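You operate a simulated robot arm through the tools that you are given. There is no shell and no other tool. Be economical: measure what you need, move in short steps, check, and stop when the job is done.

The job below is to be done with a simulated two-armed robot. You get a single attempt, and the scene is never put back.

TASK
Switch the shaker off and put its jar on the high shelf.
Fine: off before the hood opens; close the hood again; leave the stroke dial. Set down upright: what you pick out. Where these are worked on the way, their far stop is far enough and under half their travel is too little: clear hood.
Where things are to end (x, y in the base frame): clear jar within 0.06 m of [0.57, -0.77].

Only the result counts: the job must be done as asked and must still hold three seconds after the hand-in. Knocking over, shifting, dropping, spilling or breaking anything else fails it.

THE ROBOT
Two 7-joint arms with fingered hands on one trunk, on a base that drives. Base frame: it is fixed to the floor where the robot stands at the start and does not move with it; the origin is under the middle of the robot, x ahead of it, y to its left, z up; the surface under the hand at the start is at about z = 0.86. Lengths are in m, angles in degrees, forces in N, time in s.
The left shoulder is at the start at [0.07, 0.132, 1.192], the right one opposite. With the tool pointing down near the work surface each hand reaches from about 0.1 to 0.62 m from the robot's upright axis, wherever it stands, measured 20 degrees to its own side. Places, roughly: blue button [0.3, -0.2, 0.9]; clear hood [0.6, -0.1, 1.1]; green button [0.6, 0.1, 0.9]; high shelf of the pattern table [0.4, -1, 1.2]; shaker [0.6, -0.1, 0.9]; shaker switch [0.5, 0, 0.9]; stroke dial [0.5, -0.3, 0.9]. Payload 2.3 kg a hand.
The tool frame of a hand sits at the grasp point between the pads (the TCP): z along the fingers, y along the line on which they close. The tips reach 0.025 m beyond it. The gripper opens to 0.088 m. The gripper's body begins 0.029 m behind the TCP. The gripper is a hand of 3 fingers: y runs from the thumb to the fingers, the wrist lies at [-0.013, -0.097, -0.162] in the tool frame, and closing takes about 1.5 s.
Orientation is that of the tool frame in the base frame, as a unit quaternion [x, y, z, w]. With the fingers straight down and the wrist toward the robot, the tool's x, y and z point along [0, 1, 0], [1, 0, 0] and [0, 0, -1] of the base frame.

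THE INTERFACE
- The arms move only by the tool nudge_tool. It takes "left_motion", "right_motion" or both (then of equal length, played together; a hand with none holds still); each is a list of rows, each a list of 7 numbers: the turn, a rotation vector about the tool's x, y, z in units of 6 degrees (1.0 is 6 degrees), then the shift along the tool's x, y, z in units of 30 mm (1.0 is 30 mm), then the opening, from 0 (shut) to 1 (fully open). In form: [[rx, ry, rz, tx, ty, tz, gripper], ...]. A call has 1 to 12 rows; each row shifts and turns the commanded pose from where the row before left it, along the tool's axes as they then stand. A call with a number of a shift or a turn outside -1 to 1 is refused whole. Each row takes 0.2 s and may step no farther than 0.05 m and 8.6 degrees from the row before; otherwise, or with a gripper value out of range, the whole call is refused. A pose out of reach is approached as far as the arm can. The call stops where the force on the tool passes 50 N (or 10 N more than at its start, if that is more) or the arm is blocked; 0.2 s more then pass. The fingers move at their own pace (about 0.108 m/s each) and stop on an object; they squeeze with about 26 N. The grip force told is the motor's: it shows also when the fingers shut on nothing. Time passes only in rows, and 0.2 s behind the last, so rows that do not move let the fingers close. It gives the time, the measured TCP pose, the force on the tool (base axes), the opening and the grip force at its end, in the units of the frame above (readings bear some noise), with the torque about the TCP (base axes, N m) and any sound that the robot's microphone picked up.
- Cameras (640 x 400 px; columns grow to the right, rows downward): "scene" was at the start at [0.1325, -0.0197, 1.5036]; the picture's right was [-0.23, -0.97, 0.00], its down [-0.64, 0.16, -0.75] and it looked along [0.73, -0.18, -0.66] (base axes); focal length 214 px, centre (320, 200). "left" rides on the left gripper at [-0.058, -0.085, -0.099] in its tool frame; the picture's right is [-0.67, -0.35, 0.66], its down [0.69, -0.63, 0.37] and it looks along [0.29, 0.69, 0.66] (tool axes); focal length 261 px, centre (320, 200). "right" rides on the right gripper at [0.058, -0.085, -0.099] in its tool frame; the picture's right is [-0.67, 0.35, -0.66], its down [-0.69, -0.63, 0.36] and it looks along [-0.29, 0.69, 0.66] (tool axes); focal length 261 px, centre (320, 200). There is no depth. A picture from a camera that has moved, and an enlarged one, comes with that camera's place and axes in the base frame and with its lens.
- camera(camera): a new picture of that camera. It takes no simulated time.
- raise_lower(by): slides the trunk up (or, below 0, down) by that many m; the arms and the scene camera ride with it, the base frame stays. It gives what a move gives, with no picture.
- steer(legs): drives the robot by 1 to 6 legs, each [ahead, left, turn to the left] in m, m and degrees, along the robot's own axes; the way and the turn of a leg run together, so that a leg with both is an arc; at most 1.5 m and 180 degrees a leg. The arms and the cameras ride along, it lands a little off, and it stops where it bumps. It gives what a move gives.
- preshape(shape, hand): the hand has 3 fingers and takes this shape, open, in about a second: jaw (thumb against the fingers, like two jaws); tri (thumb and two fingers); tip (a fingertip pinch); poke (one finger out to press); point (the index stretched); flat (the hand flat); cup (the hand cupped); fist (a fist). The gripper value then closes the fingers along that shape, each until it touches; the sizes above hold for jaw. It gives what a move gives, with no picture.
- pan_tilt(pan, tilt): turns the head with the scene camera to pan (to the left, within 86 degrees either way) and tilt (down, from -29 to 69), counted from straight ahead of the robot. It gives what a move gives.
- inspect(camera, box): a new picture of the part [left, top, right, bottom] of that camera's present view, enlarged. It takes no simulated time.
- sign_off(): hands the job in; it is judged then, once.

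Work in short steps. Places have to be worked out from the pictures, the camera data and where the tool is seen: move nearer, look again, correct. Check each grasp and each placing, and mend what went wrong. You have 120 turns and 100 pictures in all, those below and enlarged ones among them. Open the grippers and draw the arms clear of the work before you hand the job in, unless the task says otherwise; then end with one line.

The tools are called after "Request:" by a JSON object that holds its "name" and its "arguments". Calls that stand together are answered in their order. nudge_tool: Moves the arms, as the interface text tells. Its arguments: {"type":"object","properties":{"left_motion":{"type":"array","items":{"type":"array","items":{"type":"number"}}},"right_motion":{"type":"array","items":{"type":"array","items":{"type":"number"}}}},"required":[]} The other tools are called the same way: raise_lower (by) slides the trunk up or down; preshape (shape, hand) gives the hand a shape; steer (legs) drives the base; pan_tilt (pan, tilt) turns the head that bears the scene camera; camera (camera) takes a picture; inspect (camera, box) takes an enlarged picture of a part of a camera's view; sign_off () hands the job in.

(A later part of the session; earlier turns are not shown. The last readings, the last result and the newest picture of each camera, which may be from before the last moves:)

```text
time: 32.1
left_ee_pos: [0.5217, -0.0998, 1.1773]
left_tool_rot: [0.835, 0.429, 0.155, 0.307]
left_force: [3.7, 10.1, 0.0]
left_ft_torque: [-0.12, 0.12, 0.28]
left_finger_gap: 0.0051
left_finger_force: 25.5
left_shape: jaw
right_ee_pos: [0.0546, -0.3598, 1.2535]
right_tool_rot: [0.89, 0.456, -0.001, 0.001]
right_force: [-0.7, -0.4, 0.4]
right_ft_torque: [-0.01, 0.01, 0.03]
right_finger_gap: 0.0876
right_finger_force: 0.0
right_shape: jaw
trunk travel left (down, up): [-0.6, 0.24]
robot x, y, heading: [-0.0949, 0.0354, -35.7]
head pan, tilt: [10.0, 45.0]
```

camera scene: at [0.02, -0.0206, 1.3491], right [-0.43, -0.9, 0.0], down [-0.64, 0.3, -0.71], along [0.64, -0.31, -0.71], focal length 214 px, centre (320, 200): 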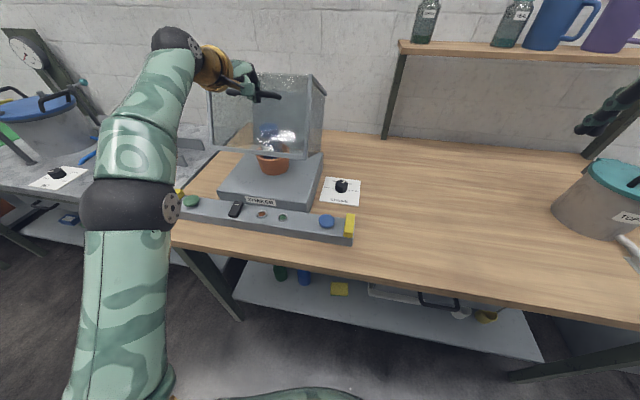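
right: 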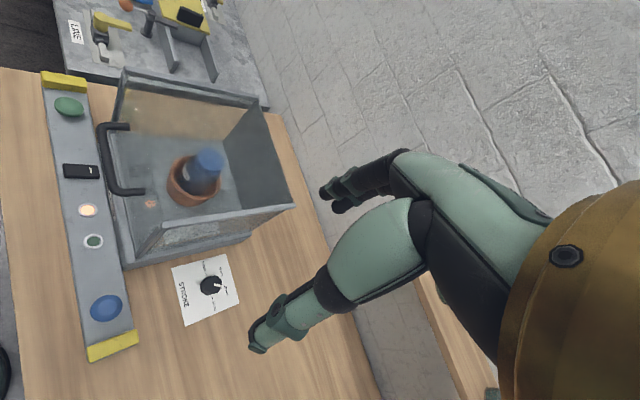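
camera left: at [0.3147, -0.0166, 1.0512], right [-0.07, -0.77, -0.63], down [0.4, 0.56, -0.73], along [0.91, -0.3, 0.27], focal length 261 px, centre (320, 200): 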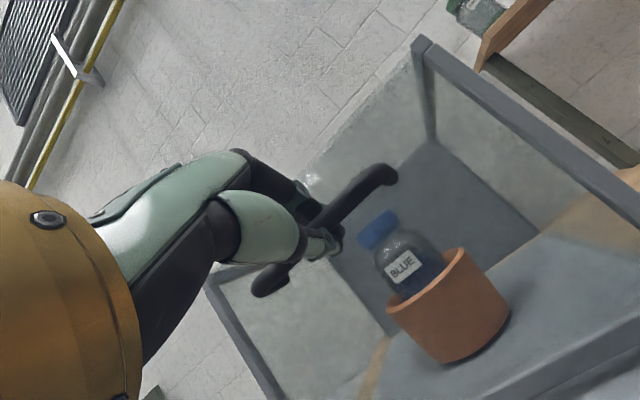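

Position held and reach is back. I continue the arc with constant hand tilt for another 25°.

Request:
{"name": "nudge_tool", "arguments": {"left_motion": [[0, 0, 0, 0.1, 0.95, 0.1, 0], [0, 0, 0, 0.05, 0.94, 0.19, 0], [0, 0, 0, 0, 0.92, 0.27, 0], [0, 0, 0, 0, 0.89, 0.35, 0], [0, 0, 0, 0, 0.86, 0.43, 0]]}}

Request:
{"name": "camera", "arguments": {"camera": "scene"}}

```text
time: 33.3
left_ee_pos: [0.5578, -0.1284, 1.1992]
left_tool_rot: [0.837, 0.43, 0.154, 0.302]
left_force: [1.8, 0.0, -8.4]
left_ft_torque: [-0.05, 0.13, 0.15]
left_finger_gap: 0.0051
left_finger_force: 25.5
left_shape: jaw
left hand out of reach, approached as far as the arm can: row 2, 3, 4, 5
right_ee_pos: [0.0567, -0.3658, 1.2511]
right_tool_rot: [0.89, 0.456, -0.001, -0.001]
right_force: [-0.7, -0.4, -0.6]
right_ft_torque: [0.01, -0.01, -0.01]
right_finger_gap: 0.0877
right_finger_force: 0.1
right_shape: jaw
trunk travel left (down, up): [-0.6, 0.24]
robot x, y, heading: [-0.0912, 0.0358, -35.7]
head pan, tilt: [10.0, 45.0]
```

```text
67 pictures are left
camera scene: at [0.0248, -0.0285, 1.348], right [-0.43, -0.9, 0.0], down [-0.64, 0.31, -0.7], along [0.63, -0.31, -0.71], focal length 214 px, centre (320, 200)
```

scene: 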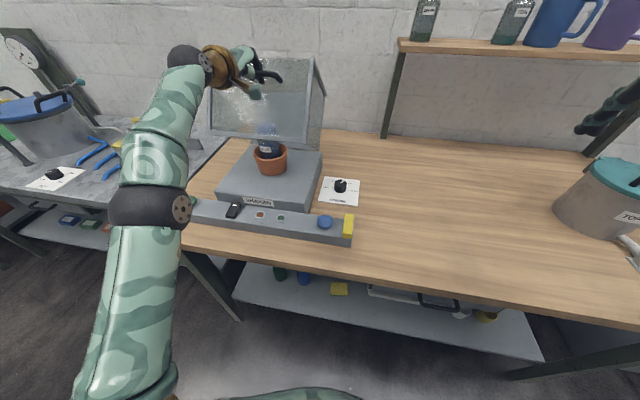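

Hood is at ~34° and the tangent is now mostly forward, so I drive the base forward in small steps while holding the handle, with small trunk lifts.

Request:
{"name": "steer", "arguments": {"legs": [[0.03, 0, 0]]}}

Request:
{"name": "raise_lower", "arguments": {"by": 0.02}}

Request:
{"name": "steer", "arguments": {"legs": [[0.03, 0, 0]]}}

```text
time: 34.1
left_ee_pos: [0.5761, -0.1419, 1.2061]
left_tool_rot: [0.834, 0.429, 0.158, 0.308]
left_force: [-1.0, 4.3, 7.9]
left_ft_torque: [-0.18, -0.1, 0.17]
left_finger_gap: 0.0056
left_finger_force: 26.2
left_shape: jaw
right_ee_pos: [0.0756, -0.3803, 1.2544]
right_tool_rot: [0.89, 0.456, 0.002, 0.002]
right_force: [0.1, -0.2, -0.4]
right_ft_torque: [0.0, -0.02, 0.03]
right_finger_gap: 0.0876
right_finger_force: 0.1
right_shape: jaw
trunk travel left (down, up): [-0.6, 0.24]
robot x, y, heading: [-0.0693, 0.0215, -35.6]
head pan, tilt: [10.0, 45.0]
```

```text
time: 34.8
left_ee_pos: [0.589, -0.1492, 1.214]
left_tool_rot: [0.838, 0.43, 0.152, 0.299]
left_force: [4.6, -6.3, -20.5]
left_ft_torque: [0.1, 0.18, 0.2]
left_finger_gap: 0.0051
left_finger_force: 25.7
left_shape: jaw
right_ee_pos: [0.0879, -0.3891, 1.2688]
right_tool_rot: [0.89, 0.456, -0.002, -0.004]
right_force: [0.1, -0.3, -0.4]
right_ft_torque: [0.01, 0.02, 0.03]
right_finger_gap: 0.0877
right_finger_force: 0.0
right_shape: jaw
trunk travel left (down, up): [-0.62, 0.22]
robot x, y, heading: [-0.0683, 0.0187, -36.0]
head pan, tilt: [10.0, 45.0]
```

```text
time: 35.6
left_ee_pos: [0.6057, -0.1633, 1.2205]
left_tool_rot: [0.836, 0.43, 0.156, 0.303]
left_force: [0.0, -1.6, -9.8]
left_ft_torque: [0.01, 0.07, 0.12]
left_finger_gap: 0.0049
left_finger_force: 26.3
left_shape: jaw
right_ee_pos: [0.1056, -0.4025, 1.2702]
right_tool_rot: [0.89, 0.456, -0.001, -0.002]
right_force: [0.0, -0.2, 0.3]
right_ft_torque: [-0.01, 0.01, -0.01]
right_finger_gap: 0.0877
right_finger_force: 0.1
right_shape: jaw
trunk travel left (down, up): [-0.62, 0.22]
robot x, y, heading: [-0.0435, 0.0057, -35.7]
head pan, tilt: [10.0, 45.0]
```

Works well (≈45° open). I continue forward.

Request:
{"name": "steer", "arguments": {"legs": [[0.035, 0, 0]]}}

Request:
{"name": "camera", "arguments": {"camera": "scene"}}

```text
time: 36.5
left_ee_pos: [0.6318, -0.1822, 1.2234]
left_tool_rot: [0.835, 0.43, 0.157, 0.305]
left_force: [-1.4, 1.5, 2.1]
left_ft_torque: [-0.13, 0.0, 0.11]
left_finger_gap: 0.0054
left_finger_force: 25.7
left_shape: jaw
right_ee_pos: [0.1303, -0.4214, 1.2727]
right_tool_rot: [0.89, 0.455, 0.001, 0.0]
right_force: [0.3, 0.4, 1.0]
right_ft_torque: [-0.02, -0.01, 0.0]
right_finger_gap: 0.0876
right_finger_force: 0.0
right_shape: jaw
trunk travel left (down, up): [-0.62, 0.22]
robot x, y, heading: [-0.0192, -0.0199, -35.8]
head pan, tilt: [10.0, 45.0]
```

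```text
66 pictures are left
camera scene: at [0.0968, -0.0822, 1.3686], right [-0.43, -0.9, 0.0], down [-0.64, 0.31, -0.71], along [0.64, -0.31, -0.71], focal length 214 px, centre (320, 200)
```

scene: 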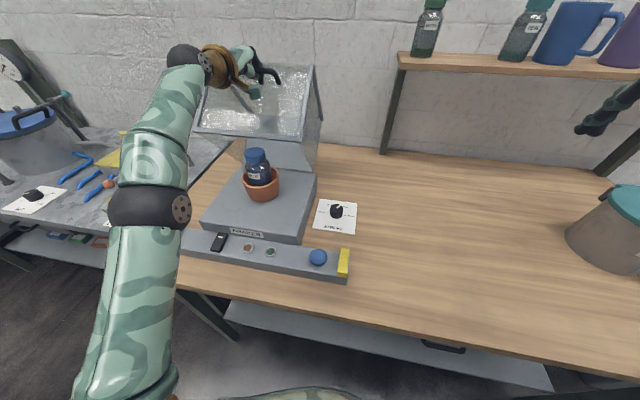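

About 53° open. I continue 0.04 forward.

Request:
{"name": "steer", "arguments": {"legs": [[0.04, 0, 0]]}}

Request:
{"name": "steer", "arguments": {"legs": [[0.03, 0, 0]]}}

Request:
{"name": "camera", "arguments": {"camera": "scene"}}

```text
time: 37.3
left_ee_pos: [0.6581, -0.2019, 1.2275]
left_tool_rot: [0.834, 0.429, 0.158, 0.308]
left_force: [-1.5, 2.7, 15.5]
left_ft_torque: [-0.16, 0.07, 0.06]
left_finger_gap: 0.0057
left_finger_force: 25.7
left_shape: jaw
right_ee_pos: [0.157, -0.4424, 1.2735]
right_tool_rot: [0.89, 0.456, 0.003, 0.003]
right_force: [-0.3, -0.4, -0.1]
right_ft_torque: [0.01, 0.02, 0.03]
right_finger_gap: 0.0877
right_finger_force: 0.1
right_shape: jaw
trunk travel left (down, up): [-0.62, 0.22]
robot x, y, heading: [0.013, -0.0386, -35.5]
head pan, tilt: [10.0, 45.0]
```

```text
time: 38.2
left_ee_pos: [0.6829, -0.2194, 1.2265]
left_tool_rot: [0.835, 0.428, 0.158, 0.309]
left_force: [-1.2, 1.7, 14.3]
left_ft_torque: [-0.1, 0.17, 0.08]
left_finger_gap: 0.0059
left_finger_force: 26.1
left_shape: jaw
right_ee_pos: [0.1807, -0.4579, 1.2754]
right_tool_rot: [0.89, 0.456, 0.003, 0.003]
right_force: [0.0, 0.2, -0.3]
right_ft_torque: [0.01, -0.01, 0.03]
right_finger_gap: 0.0879
right_finger_force: 0.0
right_shape: jaw
trunk travel left (down, up): [-0.62, 0.22]
robot x, y, heading: [0.0372, -0.0595, -35.8]
head pan, tilt: [10.0, 45.0]
```

```text
65 pictures are left
camera scene: at [0.1482, -0.121, 1.3692], right [-0.43, -0.9, 0.0], down [-0.63, 0.3, -0.71], along [0.64, -0.31, -0.7], focal length 214 px, centre (320, 200)
```

scene: 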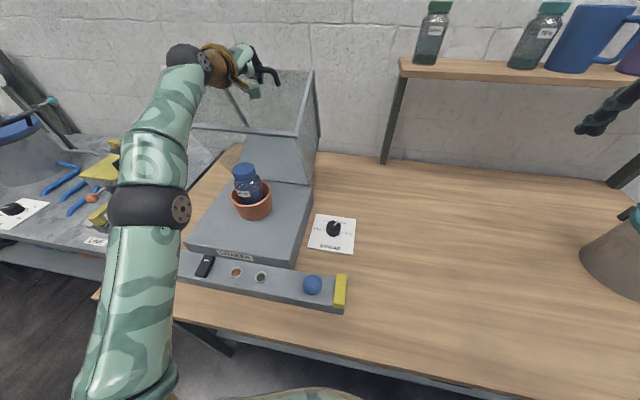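

About 65° open, no bump so far. I go on another 0.07 m.

Request:
{"name": "steer", "arguments": {"legs": [[0.04, 0, 0]]}}

Request:
{"name": "steer", "arguments": {"legs": [[0.03, 0, 0]]}}

Request:
{"name": "camera", "arguments": {"camera": "scene"}}

```text
time: 39.0
left_ee_pos: [0.7187, -0.2461, 1.2234]
left_tool_rot: [0.835, 0.43, 0.158, 0.306]
left_force: [-2.9, -0.9, -2.6]
left_ft_torque: [-0.04, 0.01, 0.08]
left_finger_gap: 0.0053
left_finger_force: 25.5
left_shape: jaw
right_ee_pos: [0.2173, -0.4863, 1.2718]
right_tool_rot: [0.89, 0.456, 0.002, 0.0]
right_force: [-0.3, -1.1, -0.5]
right_ft_torque: [0.0, 0.01, -0.03]
right_finger_gap: 0.0875
right_finger_force: 0.0
right_shape: jaw
trunk travel left (down, up): [-0.62, 0.22]
robot x, y, heading: [0.0708, -0.0775, -35.6]
head pan, tilt: [10.0, 45.0]
```

```text
time: 39.9
left_ee_pos: [0.7457, -0.2646, 1.2193]
left_tool_rot: [0.837, 0.429, 0.155, 0.302]
left_force: [-11.3, -1.0, -26.2]
left_ft_torque: [0.06, -0.11, 0.09]
left_finger_gap: 0.0045
left_finger_force: 25.9
left_shape: jaw
right_ee_pos: [0.2459, -0.5039, 1.2716]
right_tool_rot: [0.89, 0.456, 0.0, -0.001]
right_force: [-0.9, 0.5, 0.1]
right_ft_torque: [-0.01, -0.02, 0.0]
right_finger_gap: 0.0874
right_finger_force: 0.1
right_shape: jaw
trunk travel left (down, up): [-0.62, 0.22]
robot x, y, heading: [0.0958, -0.1007, -35.7]
head pan, tilt: [10.0, 45.0]
```

```text
64 pictures are left
camera scene: at [0.2117, -0.1653, 1.368], right [-0.43, -0.9, 0.0], down [-0.64, 0.31, -0.71], along [0.64, -0.3, -0.71], focal length 214 px, centre (320, 200)
```

scene: 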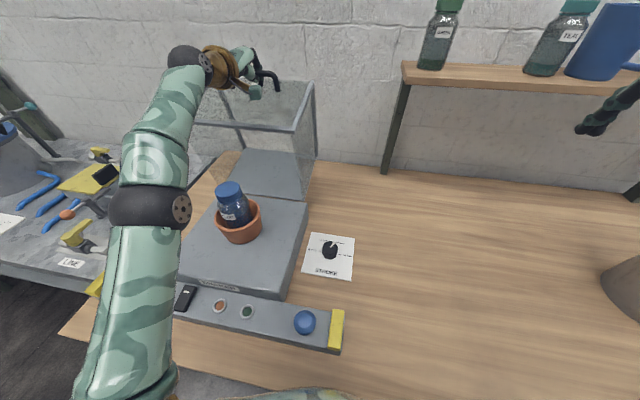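

~79° open; the hood pulls down as expected on the arc. I lower the trunk 2 cm and continue.

Request:
{"name": "raise_lower", "arguments": {"by": -0.02}}

Request:
{"name": "steer", "arguments": {"legs": [[0.03, 0, 0]]}}

Request:
{"name": "camera", "arguments": {"camera": "scene"}}

```text
time: 40.6
left_ee_pos: [0.7415, -0.2622, 1.2153]
left_tool_rot: [0.83, 0.429, 0.163, 0.318]
left_force: [5.4, -2.7, 19.8]
left_ft_torque: [-0.21, 0.17, 0.09]
left_finger_gap: 0.0057
left_finger_force: 26.3
left_shape: jaw
right_ee_pos: [0.2398, -0.5018, 1.2524]
right_tool_rot: [0.89, 0.456, 0.002, 0.001]
right_force: [0.7, 0.5, -0.1]
right_ft_torque: [0.02, 0.03, -0.01]
right_finger_gap: 0.0874
right_finger_force: 0.0
right_shape: jaw
trunk travel left (down, up): [-0.6, 0.24]
robot x, y, heading: [0.0951, -0.0976, -35.7]
head pan, tilt: [10.0, 45.0]
stopped: the force on the tool passed its limit at 51 N (the readings are from after the stop); the commanded pose is now the measured one
```

```text
time: 41.6
left_ee_pos: [0.765, -0.2802, 1.2063]
left_tool_rot: [0.834, 0.429, 0.158, 0.31]
left_force: [0.1, -2.4, -0.4]
left_ft_torque: [-0.04, 0.08, 0.1]
left_finger_gap: 0.0049
left_finger_force: 25.7
left_shape: jaw
right_ee_pos: [0.2643, -0.5193, 1.2524]
right_tool_rot: [0.891, 0.454, 0.002, 0.0]
right_force: [-0.3, 0.2, -1.0]
right_ft_torque: [-0.02, -0.02, -0.01]
right_finger_gap: 0.0876
right_finger_force: 0.0
right_shape: jaw
trunk travel left (down, up): [-0.6, 0.24]
robot x, y, heading: [0.1159, -0.1113, -35.7]
head pan, tilt: [10.0, 45.0]
stopped in leg 1: the robot was blocked; the commanded pose is now the measured one
```

```text
63 pictures are left
camera scene: at [0.2315, -0.1801, 1.3489], right [-0.43, -0.9, 0.0], down [-0.64, 0.31, -0.71], along [0.64, -0.31, -0.71], focal length 214 px, centre (320, 200)
```

scene: 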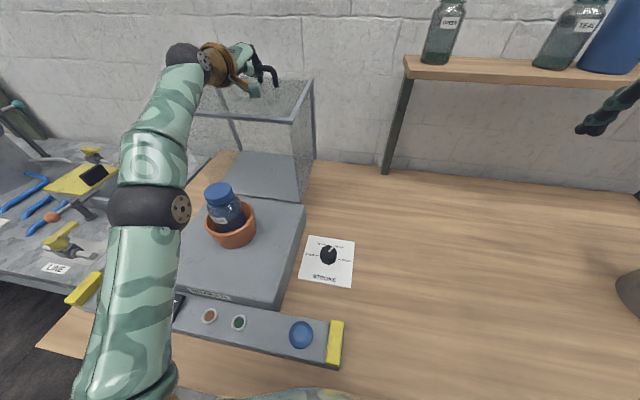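

The base is blocked (or the hood reached its stop) at ~84°. I test with the arm whether the hood still swings further along the arc.

Request:
{"name": "nudge_tool", "arguments": {"left_motion": [[-0.7, 0, 0, 0, 0.25, 0.45, 0], [-0.7, 0, 0, 0, 0.25, 0.45, 0], [-0.7, 0, 0, 0, 0.1, 0.5, 0]]}}

```text
time: 42.4
left_ee_pos: [0.7901, -0.2991, 1.1976]
left_tool_rot: [0.789, 0.415, 0.192, 0.411]
left_force: [-5.2, 9.1, 12.0]
left_ft_torque: [0.97, 4.19, -1.05]
left_finger_gap: 0.0046
left_finger_force: 26.4
left_shape: jaw
left hand out of reach, approached as far as the arm can: row 3
right_ee_pos: [0.2624, -0.5147, 1.2542]
right_tool_rot: [0.89, 0.456, 0.002, 0.001]
right_force: [0.3, -0.8, -0.1]
right_ft_torque: [0.03, 0.01, -0.05]
right_finger_gap: 0.0876
right_finger_force: 0.0
right_shape: jaw
trunk travel left (down, up): [-0.6, 0.24]
robot x, y, heading: [0.1164, -0.1146, -35.4]
head pan, tilt: [10.0, 45.0]
stopped in row 3 (left hand): the force on the tool passed its limit at 57 N (the readings are from after the stop); the commanded pose is now the measured one
```

Hood is now at ~90°, with a torque building up: either the stop or the hand touching the panel. I look.

Request:
{"name": "inspect", "arguments": {"camera": "scene", "box": [130, 10, 380, 210]}}

Request:
{"name": "camera", "arguments": {"camera": "left"}}

```text
2.00 times, centred on (255, 110) of scene
camera zoom: at [0.2286, -0.1752, 1.3493], right [-0.43, -0.9, 0.0], down [-0.64, 0.3, -0.71], along [0.64, -0.31, -0.71], focal length 429 px, centre (450, 380)
```

zoom: 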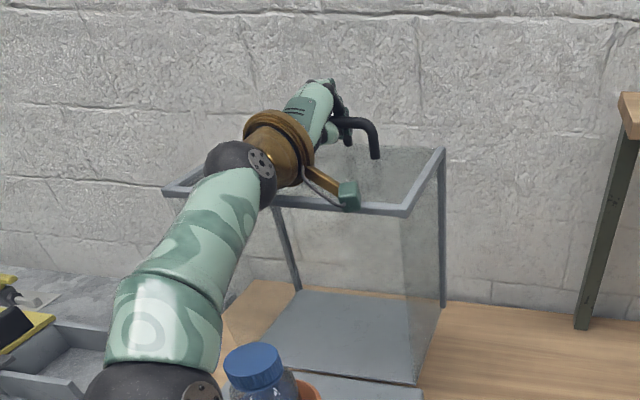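

```text
61 pictures are left
camera left: at [0.6499, -0.2703, 1.1885], right [-0.14, -0.75, -0.64], down [0.32, 0.58, -0.75], along [0.94, -0.31, 0.16], focal length 261 px, centre (320, 200)
```

left: 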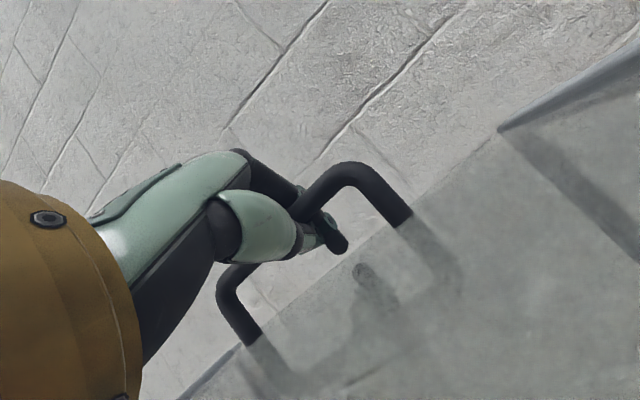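

The hood is open ~90°, its front panel lying on top; my wrist just touches its rim. I rotate the wrist off the rim and open the fingers.

Request:
{"name": "nudge_tool", "arguments": {"left_motion": [[1, 0, 0, 0, 0, 0, 0], [0.3, 0, 0, 0, 0, 0, 0.1], [0, 0, 0, 0, 0, 0, 0.2], [0, 0, 0, 0, 0, 0, 0.3], [0, 0, 0, 0, 0, 0, 0.5], [0, 0, 0, 0, 0, 0, 0.7], [0, 0, 0, 0, 0, 0, 0.7]]}}

Request:
{"name": "camera", "arguments": {"camera": "left"}}

Request:
{"name": "inspect", "arguments": {"camera": "scene", "box": [130, 10, 380, 210]}}

```text
time: 42.8
left_ee_pos: [0.784, -0.2993, 1.1933]
left_tool_rot: [0.792, 0.426, 0.187, 0.395]
left_force: [15.9, 4.1, 20.7]
left_ft_torque: [-0.19, 0.47, 0.09]
left_finger_gap: 0.0051
left_finger_force: 0.0
left_shape: jaw
left hand out of reach, approached as far as the arm can: row 1
right_ee_pos: [0.2679, -0.5131, 1.2531]
right_tool_rot: [0.889, 0.458, 0.0, 0.001]
right_force: [0.0, -1.3, -0.1]
right_ft_torque: [0.0, 0.0, 0.0]
right_finger_gap: 0.0876
right_finger_force: 0.0
right_shape: jaw
trunk travel left (down, up): [-0.6, 0.24]
robot x, y, heading: [0.1154, -0.1131, -35.5]
head pan, tilt: [10.0, 45.0]
stopped in row 2 (left hand): the force on the tool passed its limit at 76 N (the readings are from after the stop); the commanded pose is now the measured one
```

```text
60 pictures are left
camera left: at [0.6428, -0.2726, 1.1902], right [-0.15, -0.74, -0.65], down [0.29, 0.6, -0.75], along [0.95, -0.3, 0.13], focal length 261 px, centre (320, 200)
```

left: 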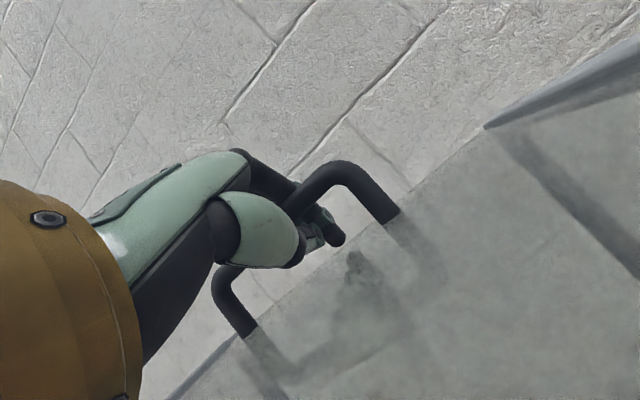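

```text
2.00 times, centred on (255, 110) of scene
camera zoom: at [0.2334, -0.1757, 1.3491], right [-0.43, -0.9, 0.0], down [-0.64, 0.3, -0.71], along [0.64, -0.3, -0.71], focal length 429 px, centre (450, 380)
```

zoom: 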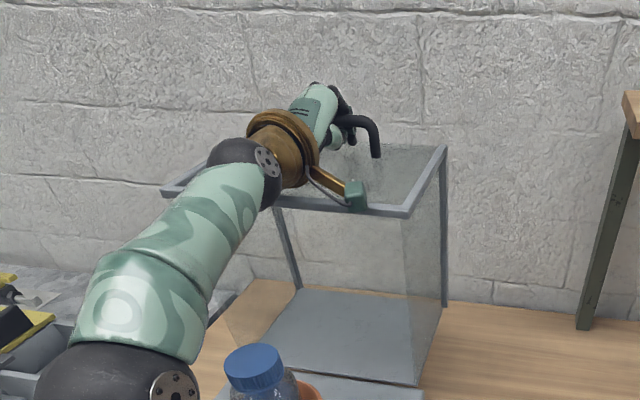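

The fingers have gone slack. I open without other motion.

Request:
{"name": "nudge_tool", "arguments": {"left_motion": [[0, 0, 0, 0, 0, 0, 0.3], [0, 0, 0, 0, 0, 0, 0.5], [0, 0, 0, 0, 0, 0, 0.6], [0, 0, 0, 0, 0, 0, 0.6], [0, 0, 0, 0, 0, 0, 0.6]]}}

Request:
{"name": "camera", "arguments": {"camera": "left"}}

Request:
{"name": "inspect", "arguments": {"camera": "scene", "box": [130, 10, 380, 210]}}

```text
time: 44.0
left_ee_pos: [0.7762, -0.3031, 1.1942]
left_tool_rot: [0.795, 0.423, 0.187, 0.393]
left_force: [7.1, -2.7, 26.3]
left_ft_torque: [0.12, 0.08, -0.06]
left_finger_gap: 0.0368
left_finger_force: 0.1
left_shape: jaw
right_ee_pos: [0.2602, -0.5152, 1.2524]
right_tool_rot: [0.89, 0.457, 0.003, 0.001]
right_force: [1.3, 0.4, 0.1]
right_ft_torque: [0.02, -0.02, 0.0]
right_finger_gap: 0.0873
right_finger_force: 0.2
right_shape: jaw
trunk travel left (down, up): [-0.6, 0.24]
robot x, y, heading: [0.1143, -0.1154, -35.6]
head pan, tilt: [10.0, 45.0]
```

```text
58 pictures are left
camera left: at [0.6356, -0.2759, 1.1911], right [-0.15, -0.74, -0.66], down [0.29, 0.6, -0.74], along [0.94, -0.31, 0.12], focal length 261 px, centre (320, 200)
```

left: 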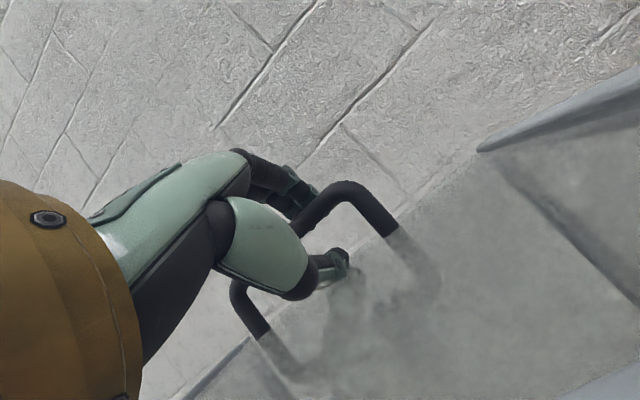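

```text
2.00 times, centred on (255, 110) of scene
camera zoom: at [0.2262, -0.1773, 1.3496], right [-0.43, -0.9, 0.0], down [-0.64, 0.3, -0.71], along [0.64, -0.3, -0.7], focal length 429 px, centre (450, 380)
```

zoom: 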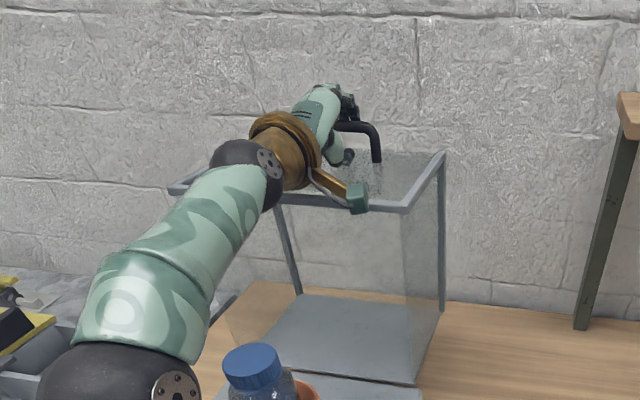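

Wrist rests lightly on the panel; the bar is free between the fingers. I withdraw back along the finger direction (up and back).

Request:
{"name": "nudge_tool", "arguments": {"left_motion": [[0, 0, 0, 0, 0, -0.5, 0.6], [0, 0, 0, 0, 0, -0.8, 0.6], [0, 0, 0, 0, 0, -1, 0.6], [0, 0, 0, 0, 0, -1, 0.6]]}}

Request:
{"name": "camera", "arguments": {"camera": "scene"}}

```text
time: 45.0
left_ee_pos: [0.7178, -0.2566, 1.2505]
left_tool_rot: [0.796, 0.424, 0.185, 0.391]
left_force: [-0.6, 0.3, -0.3]
left_ft_torque: [-0.01, 0.01, -0.04]
left_finger_gap: 0.0526
left_finger_force: 0.1
left_shape: jaw
right_ee_pos: [0.2633, -0.5157, 1.2531]
right_tool_rot: [0.889, 0.457, 0.002, 0.001]
right_force: [-0.2, 1.1, 0.3]
right_ft_torque: [-0.03, -0.02, 0.02]
right_finger_gap: 0.0879
right_finger_force: 0.0
right_shape: jaw
trunk travel left (down, up): [-0.6, 0.24]
robot x, y, heading: [0.1156, -0.1126, -35.4]
head pan, tilt: [10.0, 45.0]
```

```text
56 pictures are left
camera scene: at [0.2301, -0.1775, 1.349], right [-0.43, -0.9, 0.0], down [-0.64, 0.3, -0.71], along [0.64, -0.3, -0.71], focal length 214 px, centre (320, 200)
```

scene: 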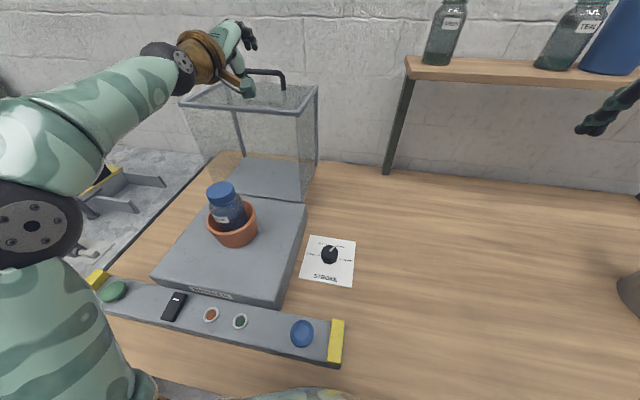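

Hood stays open by itself. Now I look closely at the jar in its holder and at the shelf.

Request:
{"name": "inspect", "arguments": {"camera": "scene", "box": [170, 150, 290, 270]}}

Request:
{"name": "inspect", "arguments": {"camera": "scene", "box": [370, 0, 640, 190]}}

```text
3.33 times, centred on (230, 210) of scene
camera zoom: at [0.2301, -0.1775, 1.349], right [-0.43, -0.9, 0.0], down [-0.64, 0.3, -0.71], along [0.64, -0.3, -0.71], focal length 715 px, centre (620, 167)
```

zoom: 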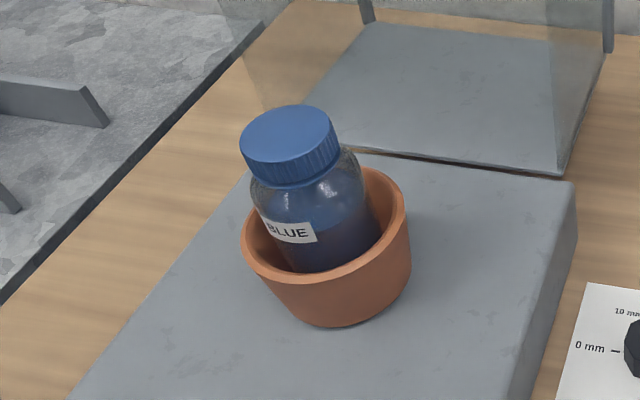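

```text
2.11 times, centred on (505, 95) of scene
camera zoom: at [0.2301, -0.1775, 1.349], right [-0.43, -0.9, 0.0], down [-0.64, 0.3, -0.71], along [0.64, -0.3, -0.71], focal length 452 px, centre (-70, 421)
```

zoom: 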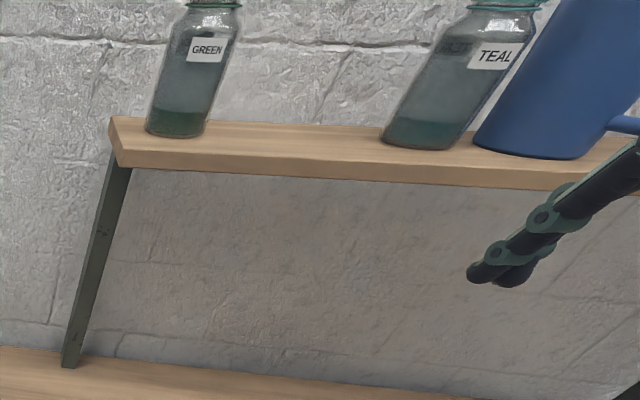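

Jar: lid ø≈0.057, body ø≈0.067, exposed from pot rim z≈1.007 to 1.093, axis at [0.571,-0.133]. I drive back 0.2 m to get room, then roll the hand so it closes sideways.

Request:
{"name": "steer", "arguments": {"legs": [[-0.24, 0, 0]]}}

Request:
{"name": "nudge_tool", "arguments": {"left_motion": [[-0.5, 0, 1, 0, 0, 0, 1], [-0.5, 0, 1, 0, 0, 0, 1], [0, 0, 1, 0, 0, 0, 1], [0, 0, 1, 0, 0, 0, 1], [0, 0, 1, 0, 0, 0, 1], [0, 0, 1, 0, 0, 0, 1], [0, 0, 1, 0, 0, 0, 1], [0, 0, 1, 0, 0, 0, 1], [0, 0, 1, 0, 0, 0, 1], [0, 0, 1, 0, 0, 0, 1], [0, 0, 1, 0, 0, 0, 1], [0, 0, 1, 0, 0, 0, 1]]}}

Request:
{"name": "camera", "arguments": {"camera": "scene"}}

```text
time: 46.8
left_ee_pos: [0.5279, -0.1212, 1.2488]
left_tool_rot: [0.797, 0.425, 0.185, 0.389]
left_force: [0.0, 0.4, 0.1]
left_ft_torque: [0.04, -0.03, 0.0]
left_finger_gap: 0.0524
left_finger_force: 0.0
left_shape: jaw
right_ee_pos: [0.0755, -0.3813, 1.2526]
right_tool_rot: [0.889, 0.457, 0.001, 0.0]
right_force: [-0.4, 0.1, 0.4]
right_ft_torque: [0.02, -0.03, 0.01]
right_finger_gap: 0.0877
right_finger_force: 0.0
right_shape: jaw
trunk travel left (down, up): [-0.6, 0.24]
robot x, y, heading: [-0.0745, 0.0235, -35.2]
head pan, tilt: [10.0, 45.0]
```

```text
time: 49.4
left_ee_pos: [0.4948, -0.1216, 1.2339]
left_tool_rot: [0.869, -0.124, 0.419, 0.232]
left_force: [0.0, -0.2, 0.3]
left_ft_torque: [0.03, 0.01, 0.01]
left_finger_gap: 0.0878
left_finger_force: 0.0
left_shape: jaw
left hand out of reach, approached as far as the arm can: row 9, 10, 11, 12
right_ee_pos: [0.0736, -0.3798, 1.2524]
right_tool_rot: [0.889, 0.457, 0.001, 0.0]
right_force: [0.0, 0.1, 0.5]
right_ft_torque: [0.03, -0.06, 0.01]
right_finger_gap: 0.0875
right_finger_force: 0.0
right_shape: jaw
trunk travel left (down, up): [-0.6, 0.24]
robot x, y, heading: [-0.0732, 0.0224, -35.2]
head pan, tilt: [10.0, 45.0]
```

```text
53 pictures are left
camera scene: at [0.0394, -0.0414, 1.349], right [-0.43, -0.9, 0.0], down [-0.64, 0.3, -0.71], along [0.64, -0.3, -0.71], focal length 214 px, centre (320, 200)
```

scene: 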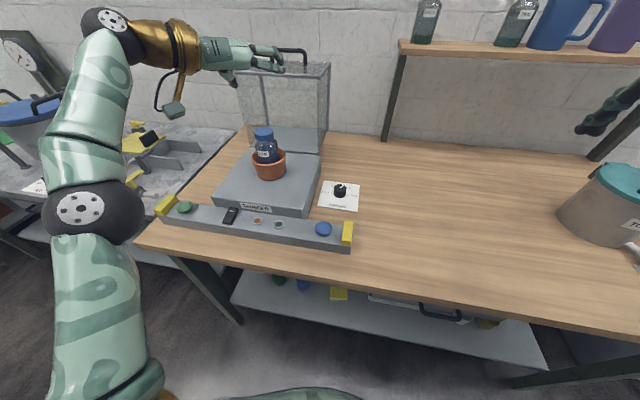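

The hand is nearly rolled level. I move it back and down in front of the jar and finish leveling (roll 18°, raise fingers ~20°).

Request:
{"name": "nudge_tool", "arguments": {"left_motion": [[0, 0, 0, -0.49, -0.16, -0.79, 1], [0, 0, 0, -0.49, -0.16, -0.79, 1], [0, 0, 0, -0.49, -0.16, -0.79, 1], [0, 0, 0, -0.87, -0.33, 0.6, 1], [0, 0, 0, -0.87, -0.33, 0.6, 1], [0, 0, 0, -0.87, -0.33, 0.6, 1], [0, 0, 1, 0, 0, 0, 1], [0, 0, 1, 0, 0, 0, 1], [0, 0, 1, 0, 0, 0, 1], [0, 1, 0, 0, 0, 0, 1], [0, 1, 0, 0, 0, 0, 1], [0, 1, 0, 0, 0, 0, 1]]}}

Request:
{"name": "camera", "arguments": {"camera": "scene"}}

Request:
{"name": "camera", "arguments": {"camera": "left"}}

```text
time: 52.0
left_ee_pos: [0.4268, -0.0729, 1.1348]
left_tool_rot: [0.758, -0.228, 0.577, 0.201]
left_force: [-0.1, -0.8, -0.3]
left_ft_torque: [0.01, -0.03, 0.0]
left_finger_gap: 0.0876
left_finger_force: 0.1
left_shape: jaw
right_ee_pos: [0.0735, -0.3797, 1.2525]
right_tool_rot: [0.889, 0.458, 0.001, 0.001]
right_force: [0.2, -0.3, -0.6]
right_ft_torque: [0.03, 0.0, 0.01]
right_finger_gap: 0.0876
right_finger_force: 0.1
right_shape: jaw
trunk travel left (down, up): [-0.6, 0.24]
robot x, y, heading: [-0.0729, 0.0223, -35.6]
head pan, tilt: [10.0, 45.0]
```

```text
52 pictures are left
camera scene: at [0.0397, -0.0411, 1.349], right [-0.43, -0.9, 0.0], down [-0.64, 0.3, -0.71], along [0.64, -0.3, -0.71], focal length 214 px, centre (320, 200)
```

scene: 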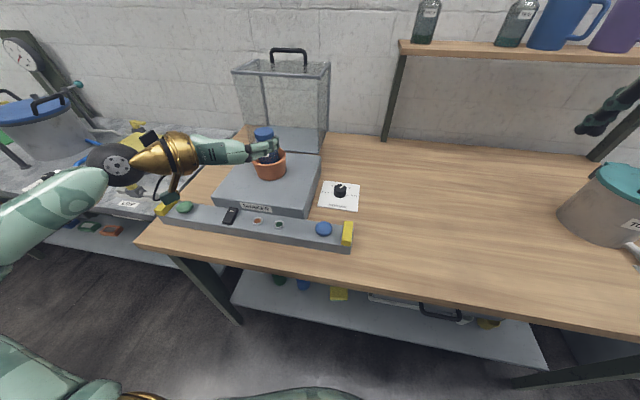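

```text
51 pictures are left
camera left: at [0.3834, 0.0602, 1.0995], right [0.56, -0.01, -0.83], down [0.81, 0.23, 0.54], along [0.18, -0.97, 0.14], focal length 261 px, centre (320, 200)
```

left: 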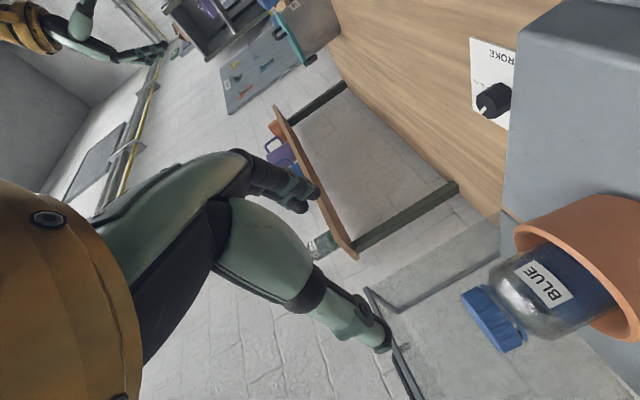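

Hand is now level sideways with fingers ~15° below horizontal. I shift left 3.5 cm and down 8 cm to line up with the jar.

Request:
{"name": "nudge_tool", "arguments": {"left_motion": [[0, 0, 0, -0.86, -0.41, 0.22, 1], [0, 0, 0, -0.86, -0.41, 0.22, 1], [0, 0, 0, -0.86, -0.41, 0.22, 1]]}}

Request:
{"name": "inspect", "arguments": {"camera": "scene", "box": [180, 90, 340, 220]}}

Request:
{"name": "camera", "arguments": {"camera": "left"}}

```text
time: 52.8
left_ee_pos: [0.4447, -0.0457, 1.0527]
left_tool_rot: [0.759, -0.229, 0.575, 0.201]
left_force: [-0.8, -0.2, 0.5]
left_ft_torque: [-0.03, -0.02, 0.0]
left_finger_gap: 0.0875
left_finger_force: 0.0
left_shape: jaw
right_ee_pos: [0.0737, -0.3796, 1.2525]
right_tool_rot: [0.89, 0.457, 0.002, 0.0]
right_force: [0.5, 0.9, 0.4]
right_ft_torque: [-0.05, 0.0, -0.01]
right_finger_gap: 0.0877
right_finger_force: 0.0
right_shape: jaw
trunk travel left (down, up): [-0.6, 0.24]
robot x, y, heading: [-0.0747, 0.0218, -35.3]
head pan, tilt: [10.0, 45.0]
```

```text
3.08 times, centred on (260, 155) of scene
camera zoom: at [0.0399, -0.041, 1.349], right [-0.43, -0.9, 0.0], down [-0.64, 0.3, -0.71], along [0.64, -0.3, -0.71], focal length 660 px, centre (505, 338)
```

zoom: 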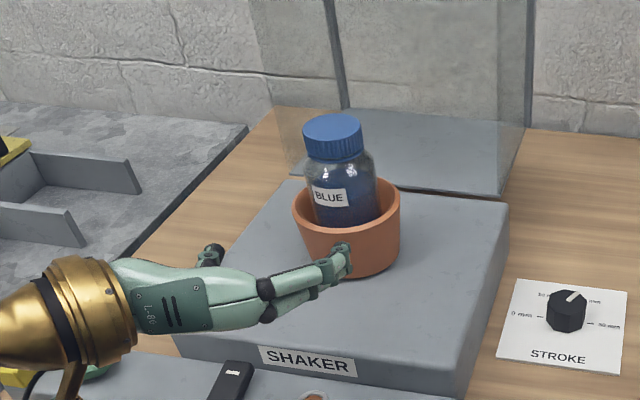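

```text
49 pictures are left
camera left: at [0.4021, 0.0866, 1.018], right [0.56, -0.01, -0.83], down [0.81, 0.23, 0.54], along [0.18, -0.97, 0.14], focal length 261 px, centre (320, 200)
```

left: 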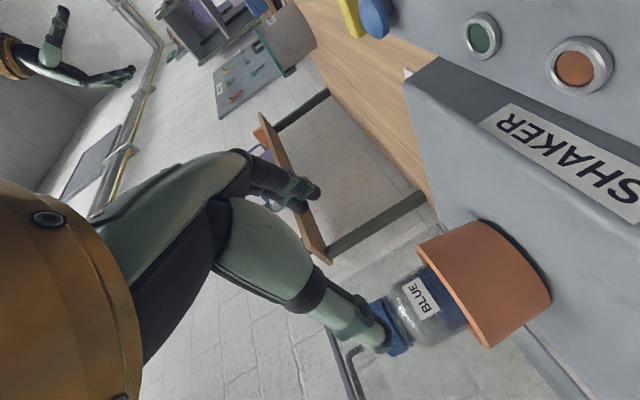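

The jar stands upright and the hand is lined up. I advance 9 cm so the tips are just about to straddle the jar, then check.

Request:
{"name": "nudge_tool", "arguments": {"left_motion": [[0, 0, 0, 0.26, 0, 0.99, 1], [0, 0, 0, 0.26, 0, 0.99, 1], [0, 0, 0, 0.26, 0, 0.9, 1]]}}

Request:
{"name": "inspect", "arguments": {"camera": "scene", "box": [180, 90, 340, 220]}}

Request:
{"name": "camera", "arguments": {"camera": "left"}}

```text
time: 53.6
left_ee_pos: [0.5185, -0.098, 1.0528]
left_tool_rot: [0.759, -0.229, 0.575, 0.201]
left_force: [0.6, -0.4, 0.5]
left_ft_torque: [0.01, 0.02, 0.02]
left_finger_gap: 0.0877
left_finger_force: 0.1
left_shape: jaw
right_ee_pos: [0.0747, -0.3803, 1.2515]
right_tool_rot: [0.889, 0.457, 0.002, -0.002]
right_force: [0.2, 0.1, -0.1]
right_ft_torque: [0.02, 0.0, -0.03]
right_finger_gap: 0.0876
right_finger_force: 0.1
right_shape: jaw
trunk travel left (down, up): [-0.6, 0.24]
robot x, y, heading: [-0.0779, 0.0226, -35.4]
head pan, tilt: [10.0, 45.0]
```

```text
3.08 times, centred on (260, 155) of scene
camera zoom: at [0.0401, -0.0423, 1.3488], right [-0.43, -0.9, 0.0], down [-0.64, 0.3, -0.71], along [0.64, -0.3, -0.71], focal length 660 px, centre (505, 338)
```

zoom: 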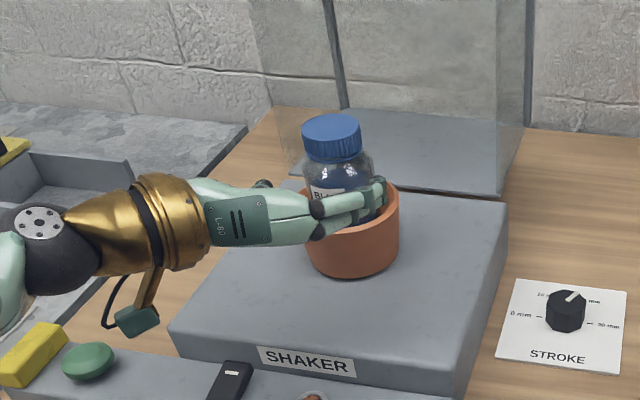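

```text
47 pictures are left
camera left: at [0.4752, 0.0346, 1.0186], right [0.56, -0.01, -0.83], down [0.81, 0.23, 0.54], along [0.18, -0.97, 0.14], focal length 261 px, centre (320, 200)
```

left: 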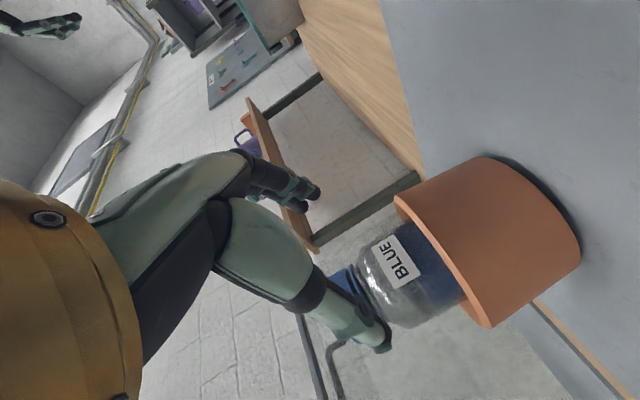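

The tips straddle the jar with the lateral alignment right. I advance the last 6 cm, 1 cm lower, and close.

Request:
{"name": "nudge_tool", "arguments": {"left_motion": [[0, 0, 0, 0.09, -0.03, 1, 1], [0, 0, 0, 0.09, -0.03, 1, 1], [0, 0, 0, 0, 0, 0, 1]]}}

Request:
{"name": "inspect", "arguments": {"camera": "scene", "box": [180, 90, 340, 220]}}

```text
time: 54.4
left_ee_pos: [0.5663, -0.1302, 1.0421]
left_tool_rot: [0.759, -0.229, 0.575, 0.202]
left_force: [0.2, 0.4, 0.0]
left_ft_torque: [0.0, 0.01, 0.02]
left_finger_gap: 0.0878
left_finger_force: 0.1
left_shape: jaw
right_ee_pos: [0.0737, -0.3795, 1.2532]
right_tool_rot: [0.889, 0.457, 0.002, 0.001]
right_force: [0.0, 0.1, 0.1]
right_ft_torque: [-0.02, -0.02, 0.01]
right_finger_gap: 0.0875
right_finger_force: 0.0
right_shape: jaw
trunk travel left (down, up): [-0.6, 0.24]
robot x, y, heading: [-0.0763, 0.021, -35.4]
head pan, tilt: [10.0, 45.0]
```

```text
3.08 times, centred on (260, 155) of scene
camera zoom: at [0.0389, -0.0405, 1.3491], right [-0.43, -0.9, 0.0], down [-0.64, 0.3, -0.71], along [0.64, -0.3, -0.71], focal length 660 px, centre (505, 338)
```

zoom: 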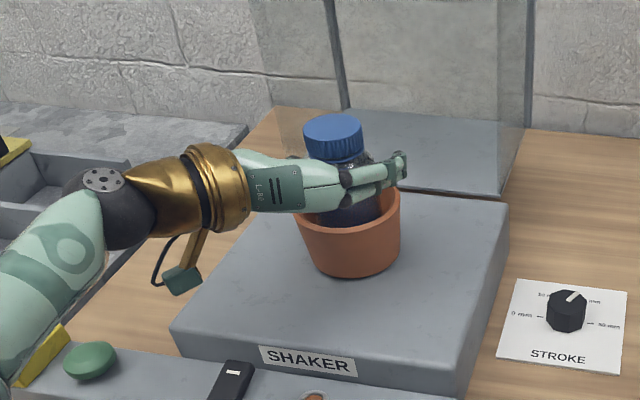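

Hand is around the jar without contact. I close the fingers.

Request:
{"name": "nudge_tool", "arguments": {"left_motion": [[0, 0, 0, 0, 0, 0, 0.6], [0, 0, 0, 0, 0, 0, 0.3], [0, 0, 0, 0, 0, 0, 0], [0, 0, 0, 0, 0, 0, 0], [0, 0, 0, 0, 0, 0, 0], [0, 0, 0, 0, 0, 0, 0]]}}

Request:
{"name": "camera", "arguments": {"camera": "left"}}

Request:
{"name": "inspect", "arguments": {"camera": "scene", "box": [180, 90, 340, 220]}}

```text
time: 55.8
left_ee_pos: [0.5666, -0.131, 1.0419]
left_tool_rot: [0.759, -0.228, 0.575, 0.202]
left_force: [1.4, 1.4, 0.5]
left_ft_torque: [-0.09, -0.05, 0.04]
left_finger_gap: 0.0531
left_finger_force: 26.4
left_shape: jaw
right_ee_pos: [0.0735, -0.3797, 1.2519]
right_tool_rot: [0.889, 0.457, 0.001, 0.0]
right_force: [-0.2, -0.5, -1.0]
right_ft_torque: [0.0, -0.01, 0.0]
right_finger_gap: 0.0875
right_finger_force: 0.0
right_shape: jaw
trunk travel left (down, up): [-0.6, 0.24]
robot x, y, heading: [-0.0757, 0.0237, -35.5]
head pan, tilt: [10.0, 45.0]
```

```text
45 pictures are left
camera left: at [0.5246, 0.0026, 1.0079], right [0.56, -0.01, -0.83], down [0.81, 0.23, 0.54], along [0.18, -0.97, 0.14], focal length 261 px, centre (320, 200)
```

left: 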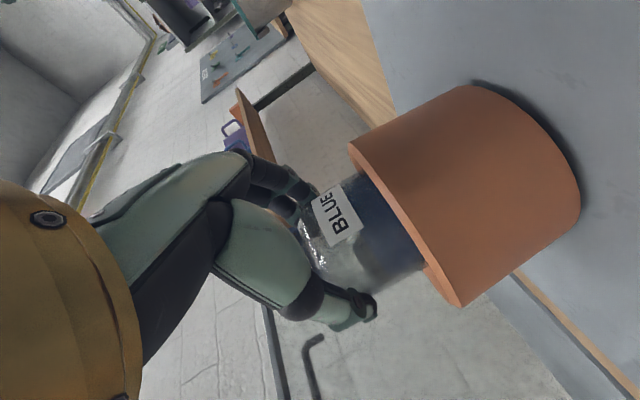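

```text
3.08 times, centred on (260, 155) of scene
camera zoom: at [0.0398, -0.0412, 1.3489], right [-0.43, -0.9, 0.0], down [-0.64, 0.3, -0.71], along [0.64, -0.3, -0.71], focal length 660 px, centre (505, 338)
```

zoom: 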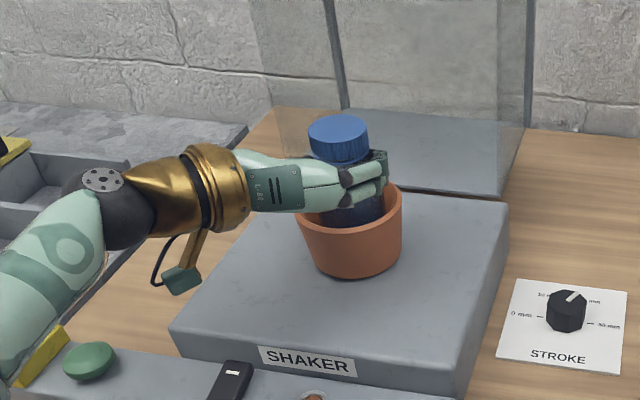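

Gripped (gap 0.053, 26 N). I lift straight up 12 cm and check.

Request:
{"name": "nudge_tool", "arguments": {"left_motion": [[0, 0, 0, 0.48, 0.02, -0.13, 0], [0, 0, 0, 0.97, 0.04, -0.25, 0], [0, 0, 0, 0.97, 0.04, -0.25, 0], [0, 0, 0, 0.97, 0.04, -0.25, 0], [0, 0, 0, 0.97, 0.04, -0.25, 0]]}}

Request:
{"name": "camera", "arguments": {"camera": "scene"}}

Request:
{"name": "camera", "arguments": {"camera": "left"}}

```text
time: 57.0
left_ee_pos: [0.5475, -0.1304, 1.1729]
left_tool_rot: [0.759, -0.229, 0.576, 0.201]
left_force: [-0.4, 0.0, -3.6]
left_ft_torque: [0.06, 0.05, -0.03]
left_finger_gap: 0.0501
left_finger_force: 25.9
left_shape: jaw
left hand out of reach, approached as far as the arm can: row 4, 5
right_ee_pos: [0.0743, -0.3799, 1.2514]
right_tool_rot: [0.89, 0.457, 0.001, -0.001]
right_force: [0.5, -0.6, 0.6]
right_ft_torque: [0.0, 0.0, 0.01]
right_finger_gap: 0.0876
right_finger_force: 0.0
right_shape: jaw
trunk travel left (down, up): [-0.6, 0.24]
robot x, y, heading: [-0.0677, 0.0218, -35.3]
head pan, tilt: [10.0, 45.0]
```

```text
43 pictures are left
camera scene: at [0.0396, -0.041, 1.349], right [-0.43, -0.9, 0.0], down [-0.64, 0.3, -0.71], along [0.64, -0.3, -0.71], focal length 214 px, centre (320, 200)
```

scene: 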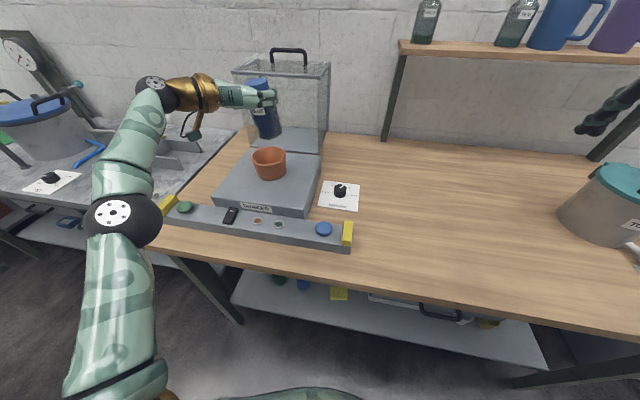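

```text
42 pictures are left
camera left: at [0.5055, 0.0022, 1.1385], right [0.56, -0.01, -0.83], down [0.81, 0.23, 0.54], along [0.18, -0.97, 0.14], focal length 261 px, centre (320, 200)
```

left: 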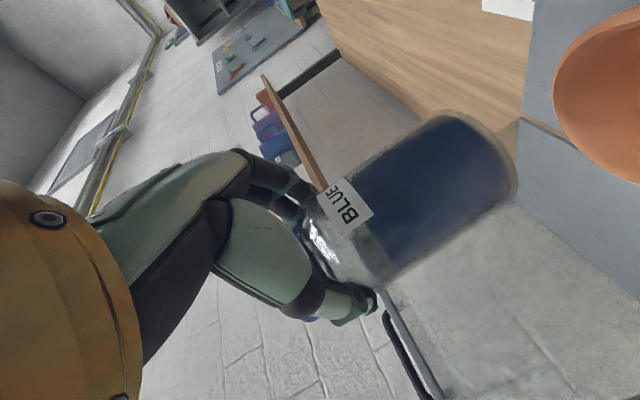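

Jar is out of the holder and held. I raise the trunk fully for the shelf, then turn right 40° in place so the left shoulder comes forward for reach.

Request:
{"name": "raise_lower", "arguments": {"by": 0.235}}

Request:
{"name": "steer", "arguments": {"legs": [[-0.05, 0, 0], [0, 0, -40]]}}

Request:
{"name": "pan_tilt", "arguments": {"pan": 30, "tilt": 30}}

Request:
{"name": "camera", "arguments": {"camera": "scene"}}

```text
time: 59.5
left_ee_pos: [0.5485, -0.1308, 1.4074]
left_tool_rot: [0.759, -0.229, 0.575, 0.202]
left_force: [0.2, -0.2, -3.6]
left_ft_torque: [0.03, 0.05, 0.0]
left_finger_gap: 0.0501
left_finger_force: 26.3
left_shape: jaw
right_ee_pos: [0.0739, -0.3799, 1.4865]
right_tool_rot: [0.889, 0.457, 0.0, -0.001]
right_force: [-0.3, 0.1, 0.1]
right_ft_torque: [-0.02, -0.01, 0.0]
right_finger_gap: 0.0874
right_finger_force: 0.0
right_shape: jaw
trunk travel left (down, up): [-0.835, 0.005]
robot x, y, heading: [-0.077, 0.0216, -35.5]
head pan, tilt: [10.0, 45.0]
```

```text
time: 62.3
left_ee_pos: [0.2615, -0.4693, 1.4063]
left_tool_rot: [0.634, -0.476, 0.472, 0.387]
left_force: [0.3, -0.2, -4.4]
left_ft_torque: [0.09, 0.0, 0.01]
left_finger_gap: 0.0497
left_finger_force: 25.4
left_shape: jaw
right_ee_pos: [-0.2618, -0.3526, 1.4879]
right_tool_rot: [0.992, 0.124, 0.001, 0.0]
right_force: [-0.1, -0.2, -0.1]
right_ft_torque: [0.01, 0.04, -0.01]
right_finger_gap: 0.0876
right_finger_force: 0.1
right_shape: jaw
trunk travel left (down, up): [-0.835, 0.005]
robot x, y, heading: [-0.1147, 0.0541, -75.8]
head pan, tilt: [10.0, 45.0]
```

```text
time: 63.1
left_ee_pos: [0.262, -0.4689, 1.4062]
left_tool_rot: [0.634, -0.476, 0.471, 0.387]
left_force: [-1.0, 0.6, -3.0]
left_ft_torque: [0.06, 0.02, 0.01]
left_finger_gap: 0.0499
left_finger_force: 25.6
left_shape: jaw
right_ee_pos: [-0.2623, -0.3529, 1.4874]
right_tool_rot: [0.992, 0.124, 0.0, -0.001]
right_force: [-0.1, -0.4, -1.0]
right_ft_torque: [0.03, -0.01, 0.0]
right_finger_gap: 0.0875
right_finger_force: 0.1
right_shape: jaw
trunk travel left (down, up): [-0.835, 0.005]
robot x, y, heading: [-0.1186, 0.0494, -75.5]
head pan, tilt: [30.0, 30.0]
```

```text
41 pictures are left
camera scene: at [-0.0393, -0.063, 1.6064], right [-0.72, -0.7, 0.0], down [-0.35, 0.36, -0.87], along [0.6, -0.62, -0.5], focal length 214 px, centre (320, 200)
```

scene: 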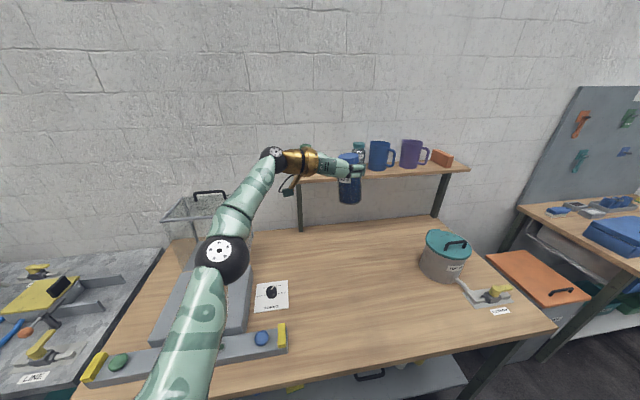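

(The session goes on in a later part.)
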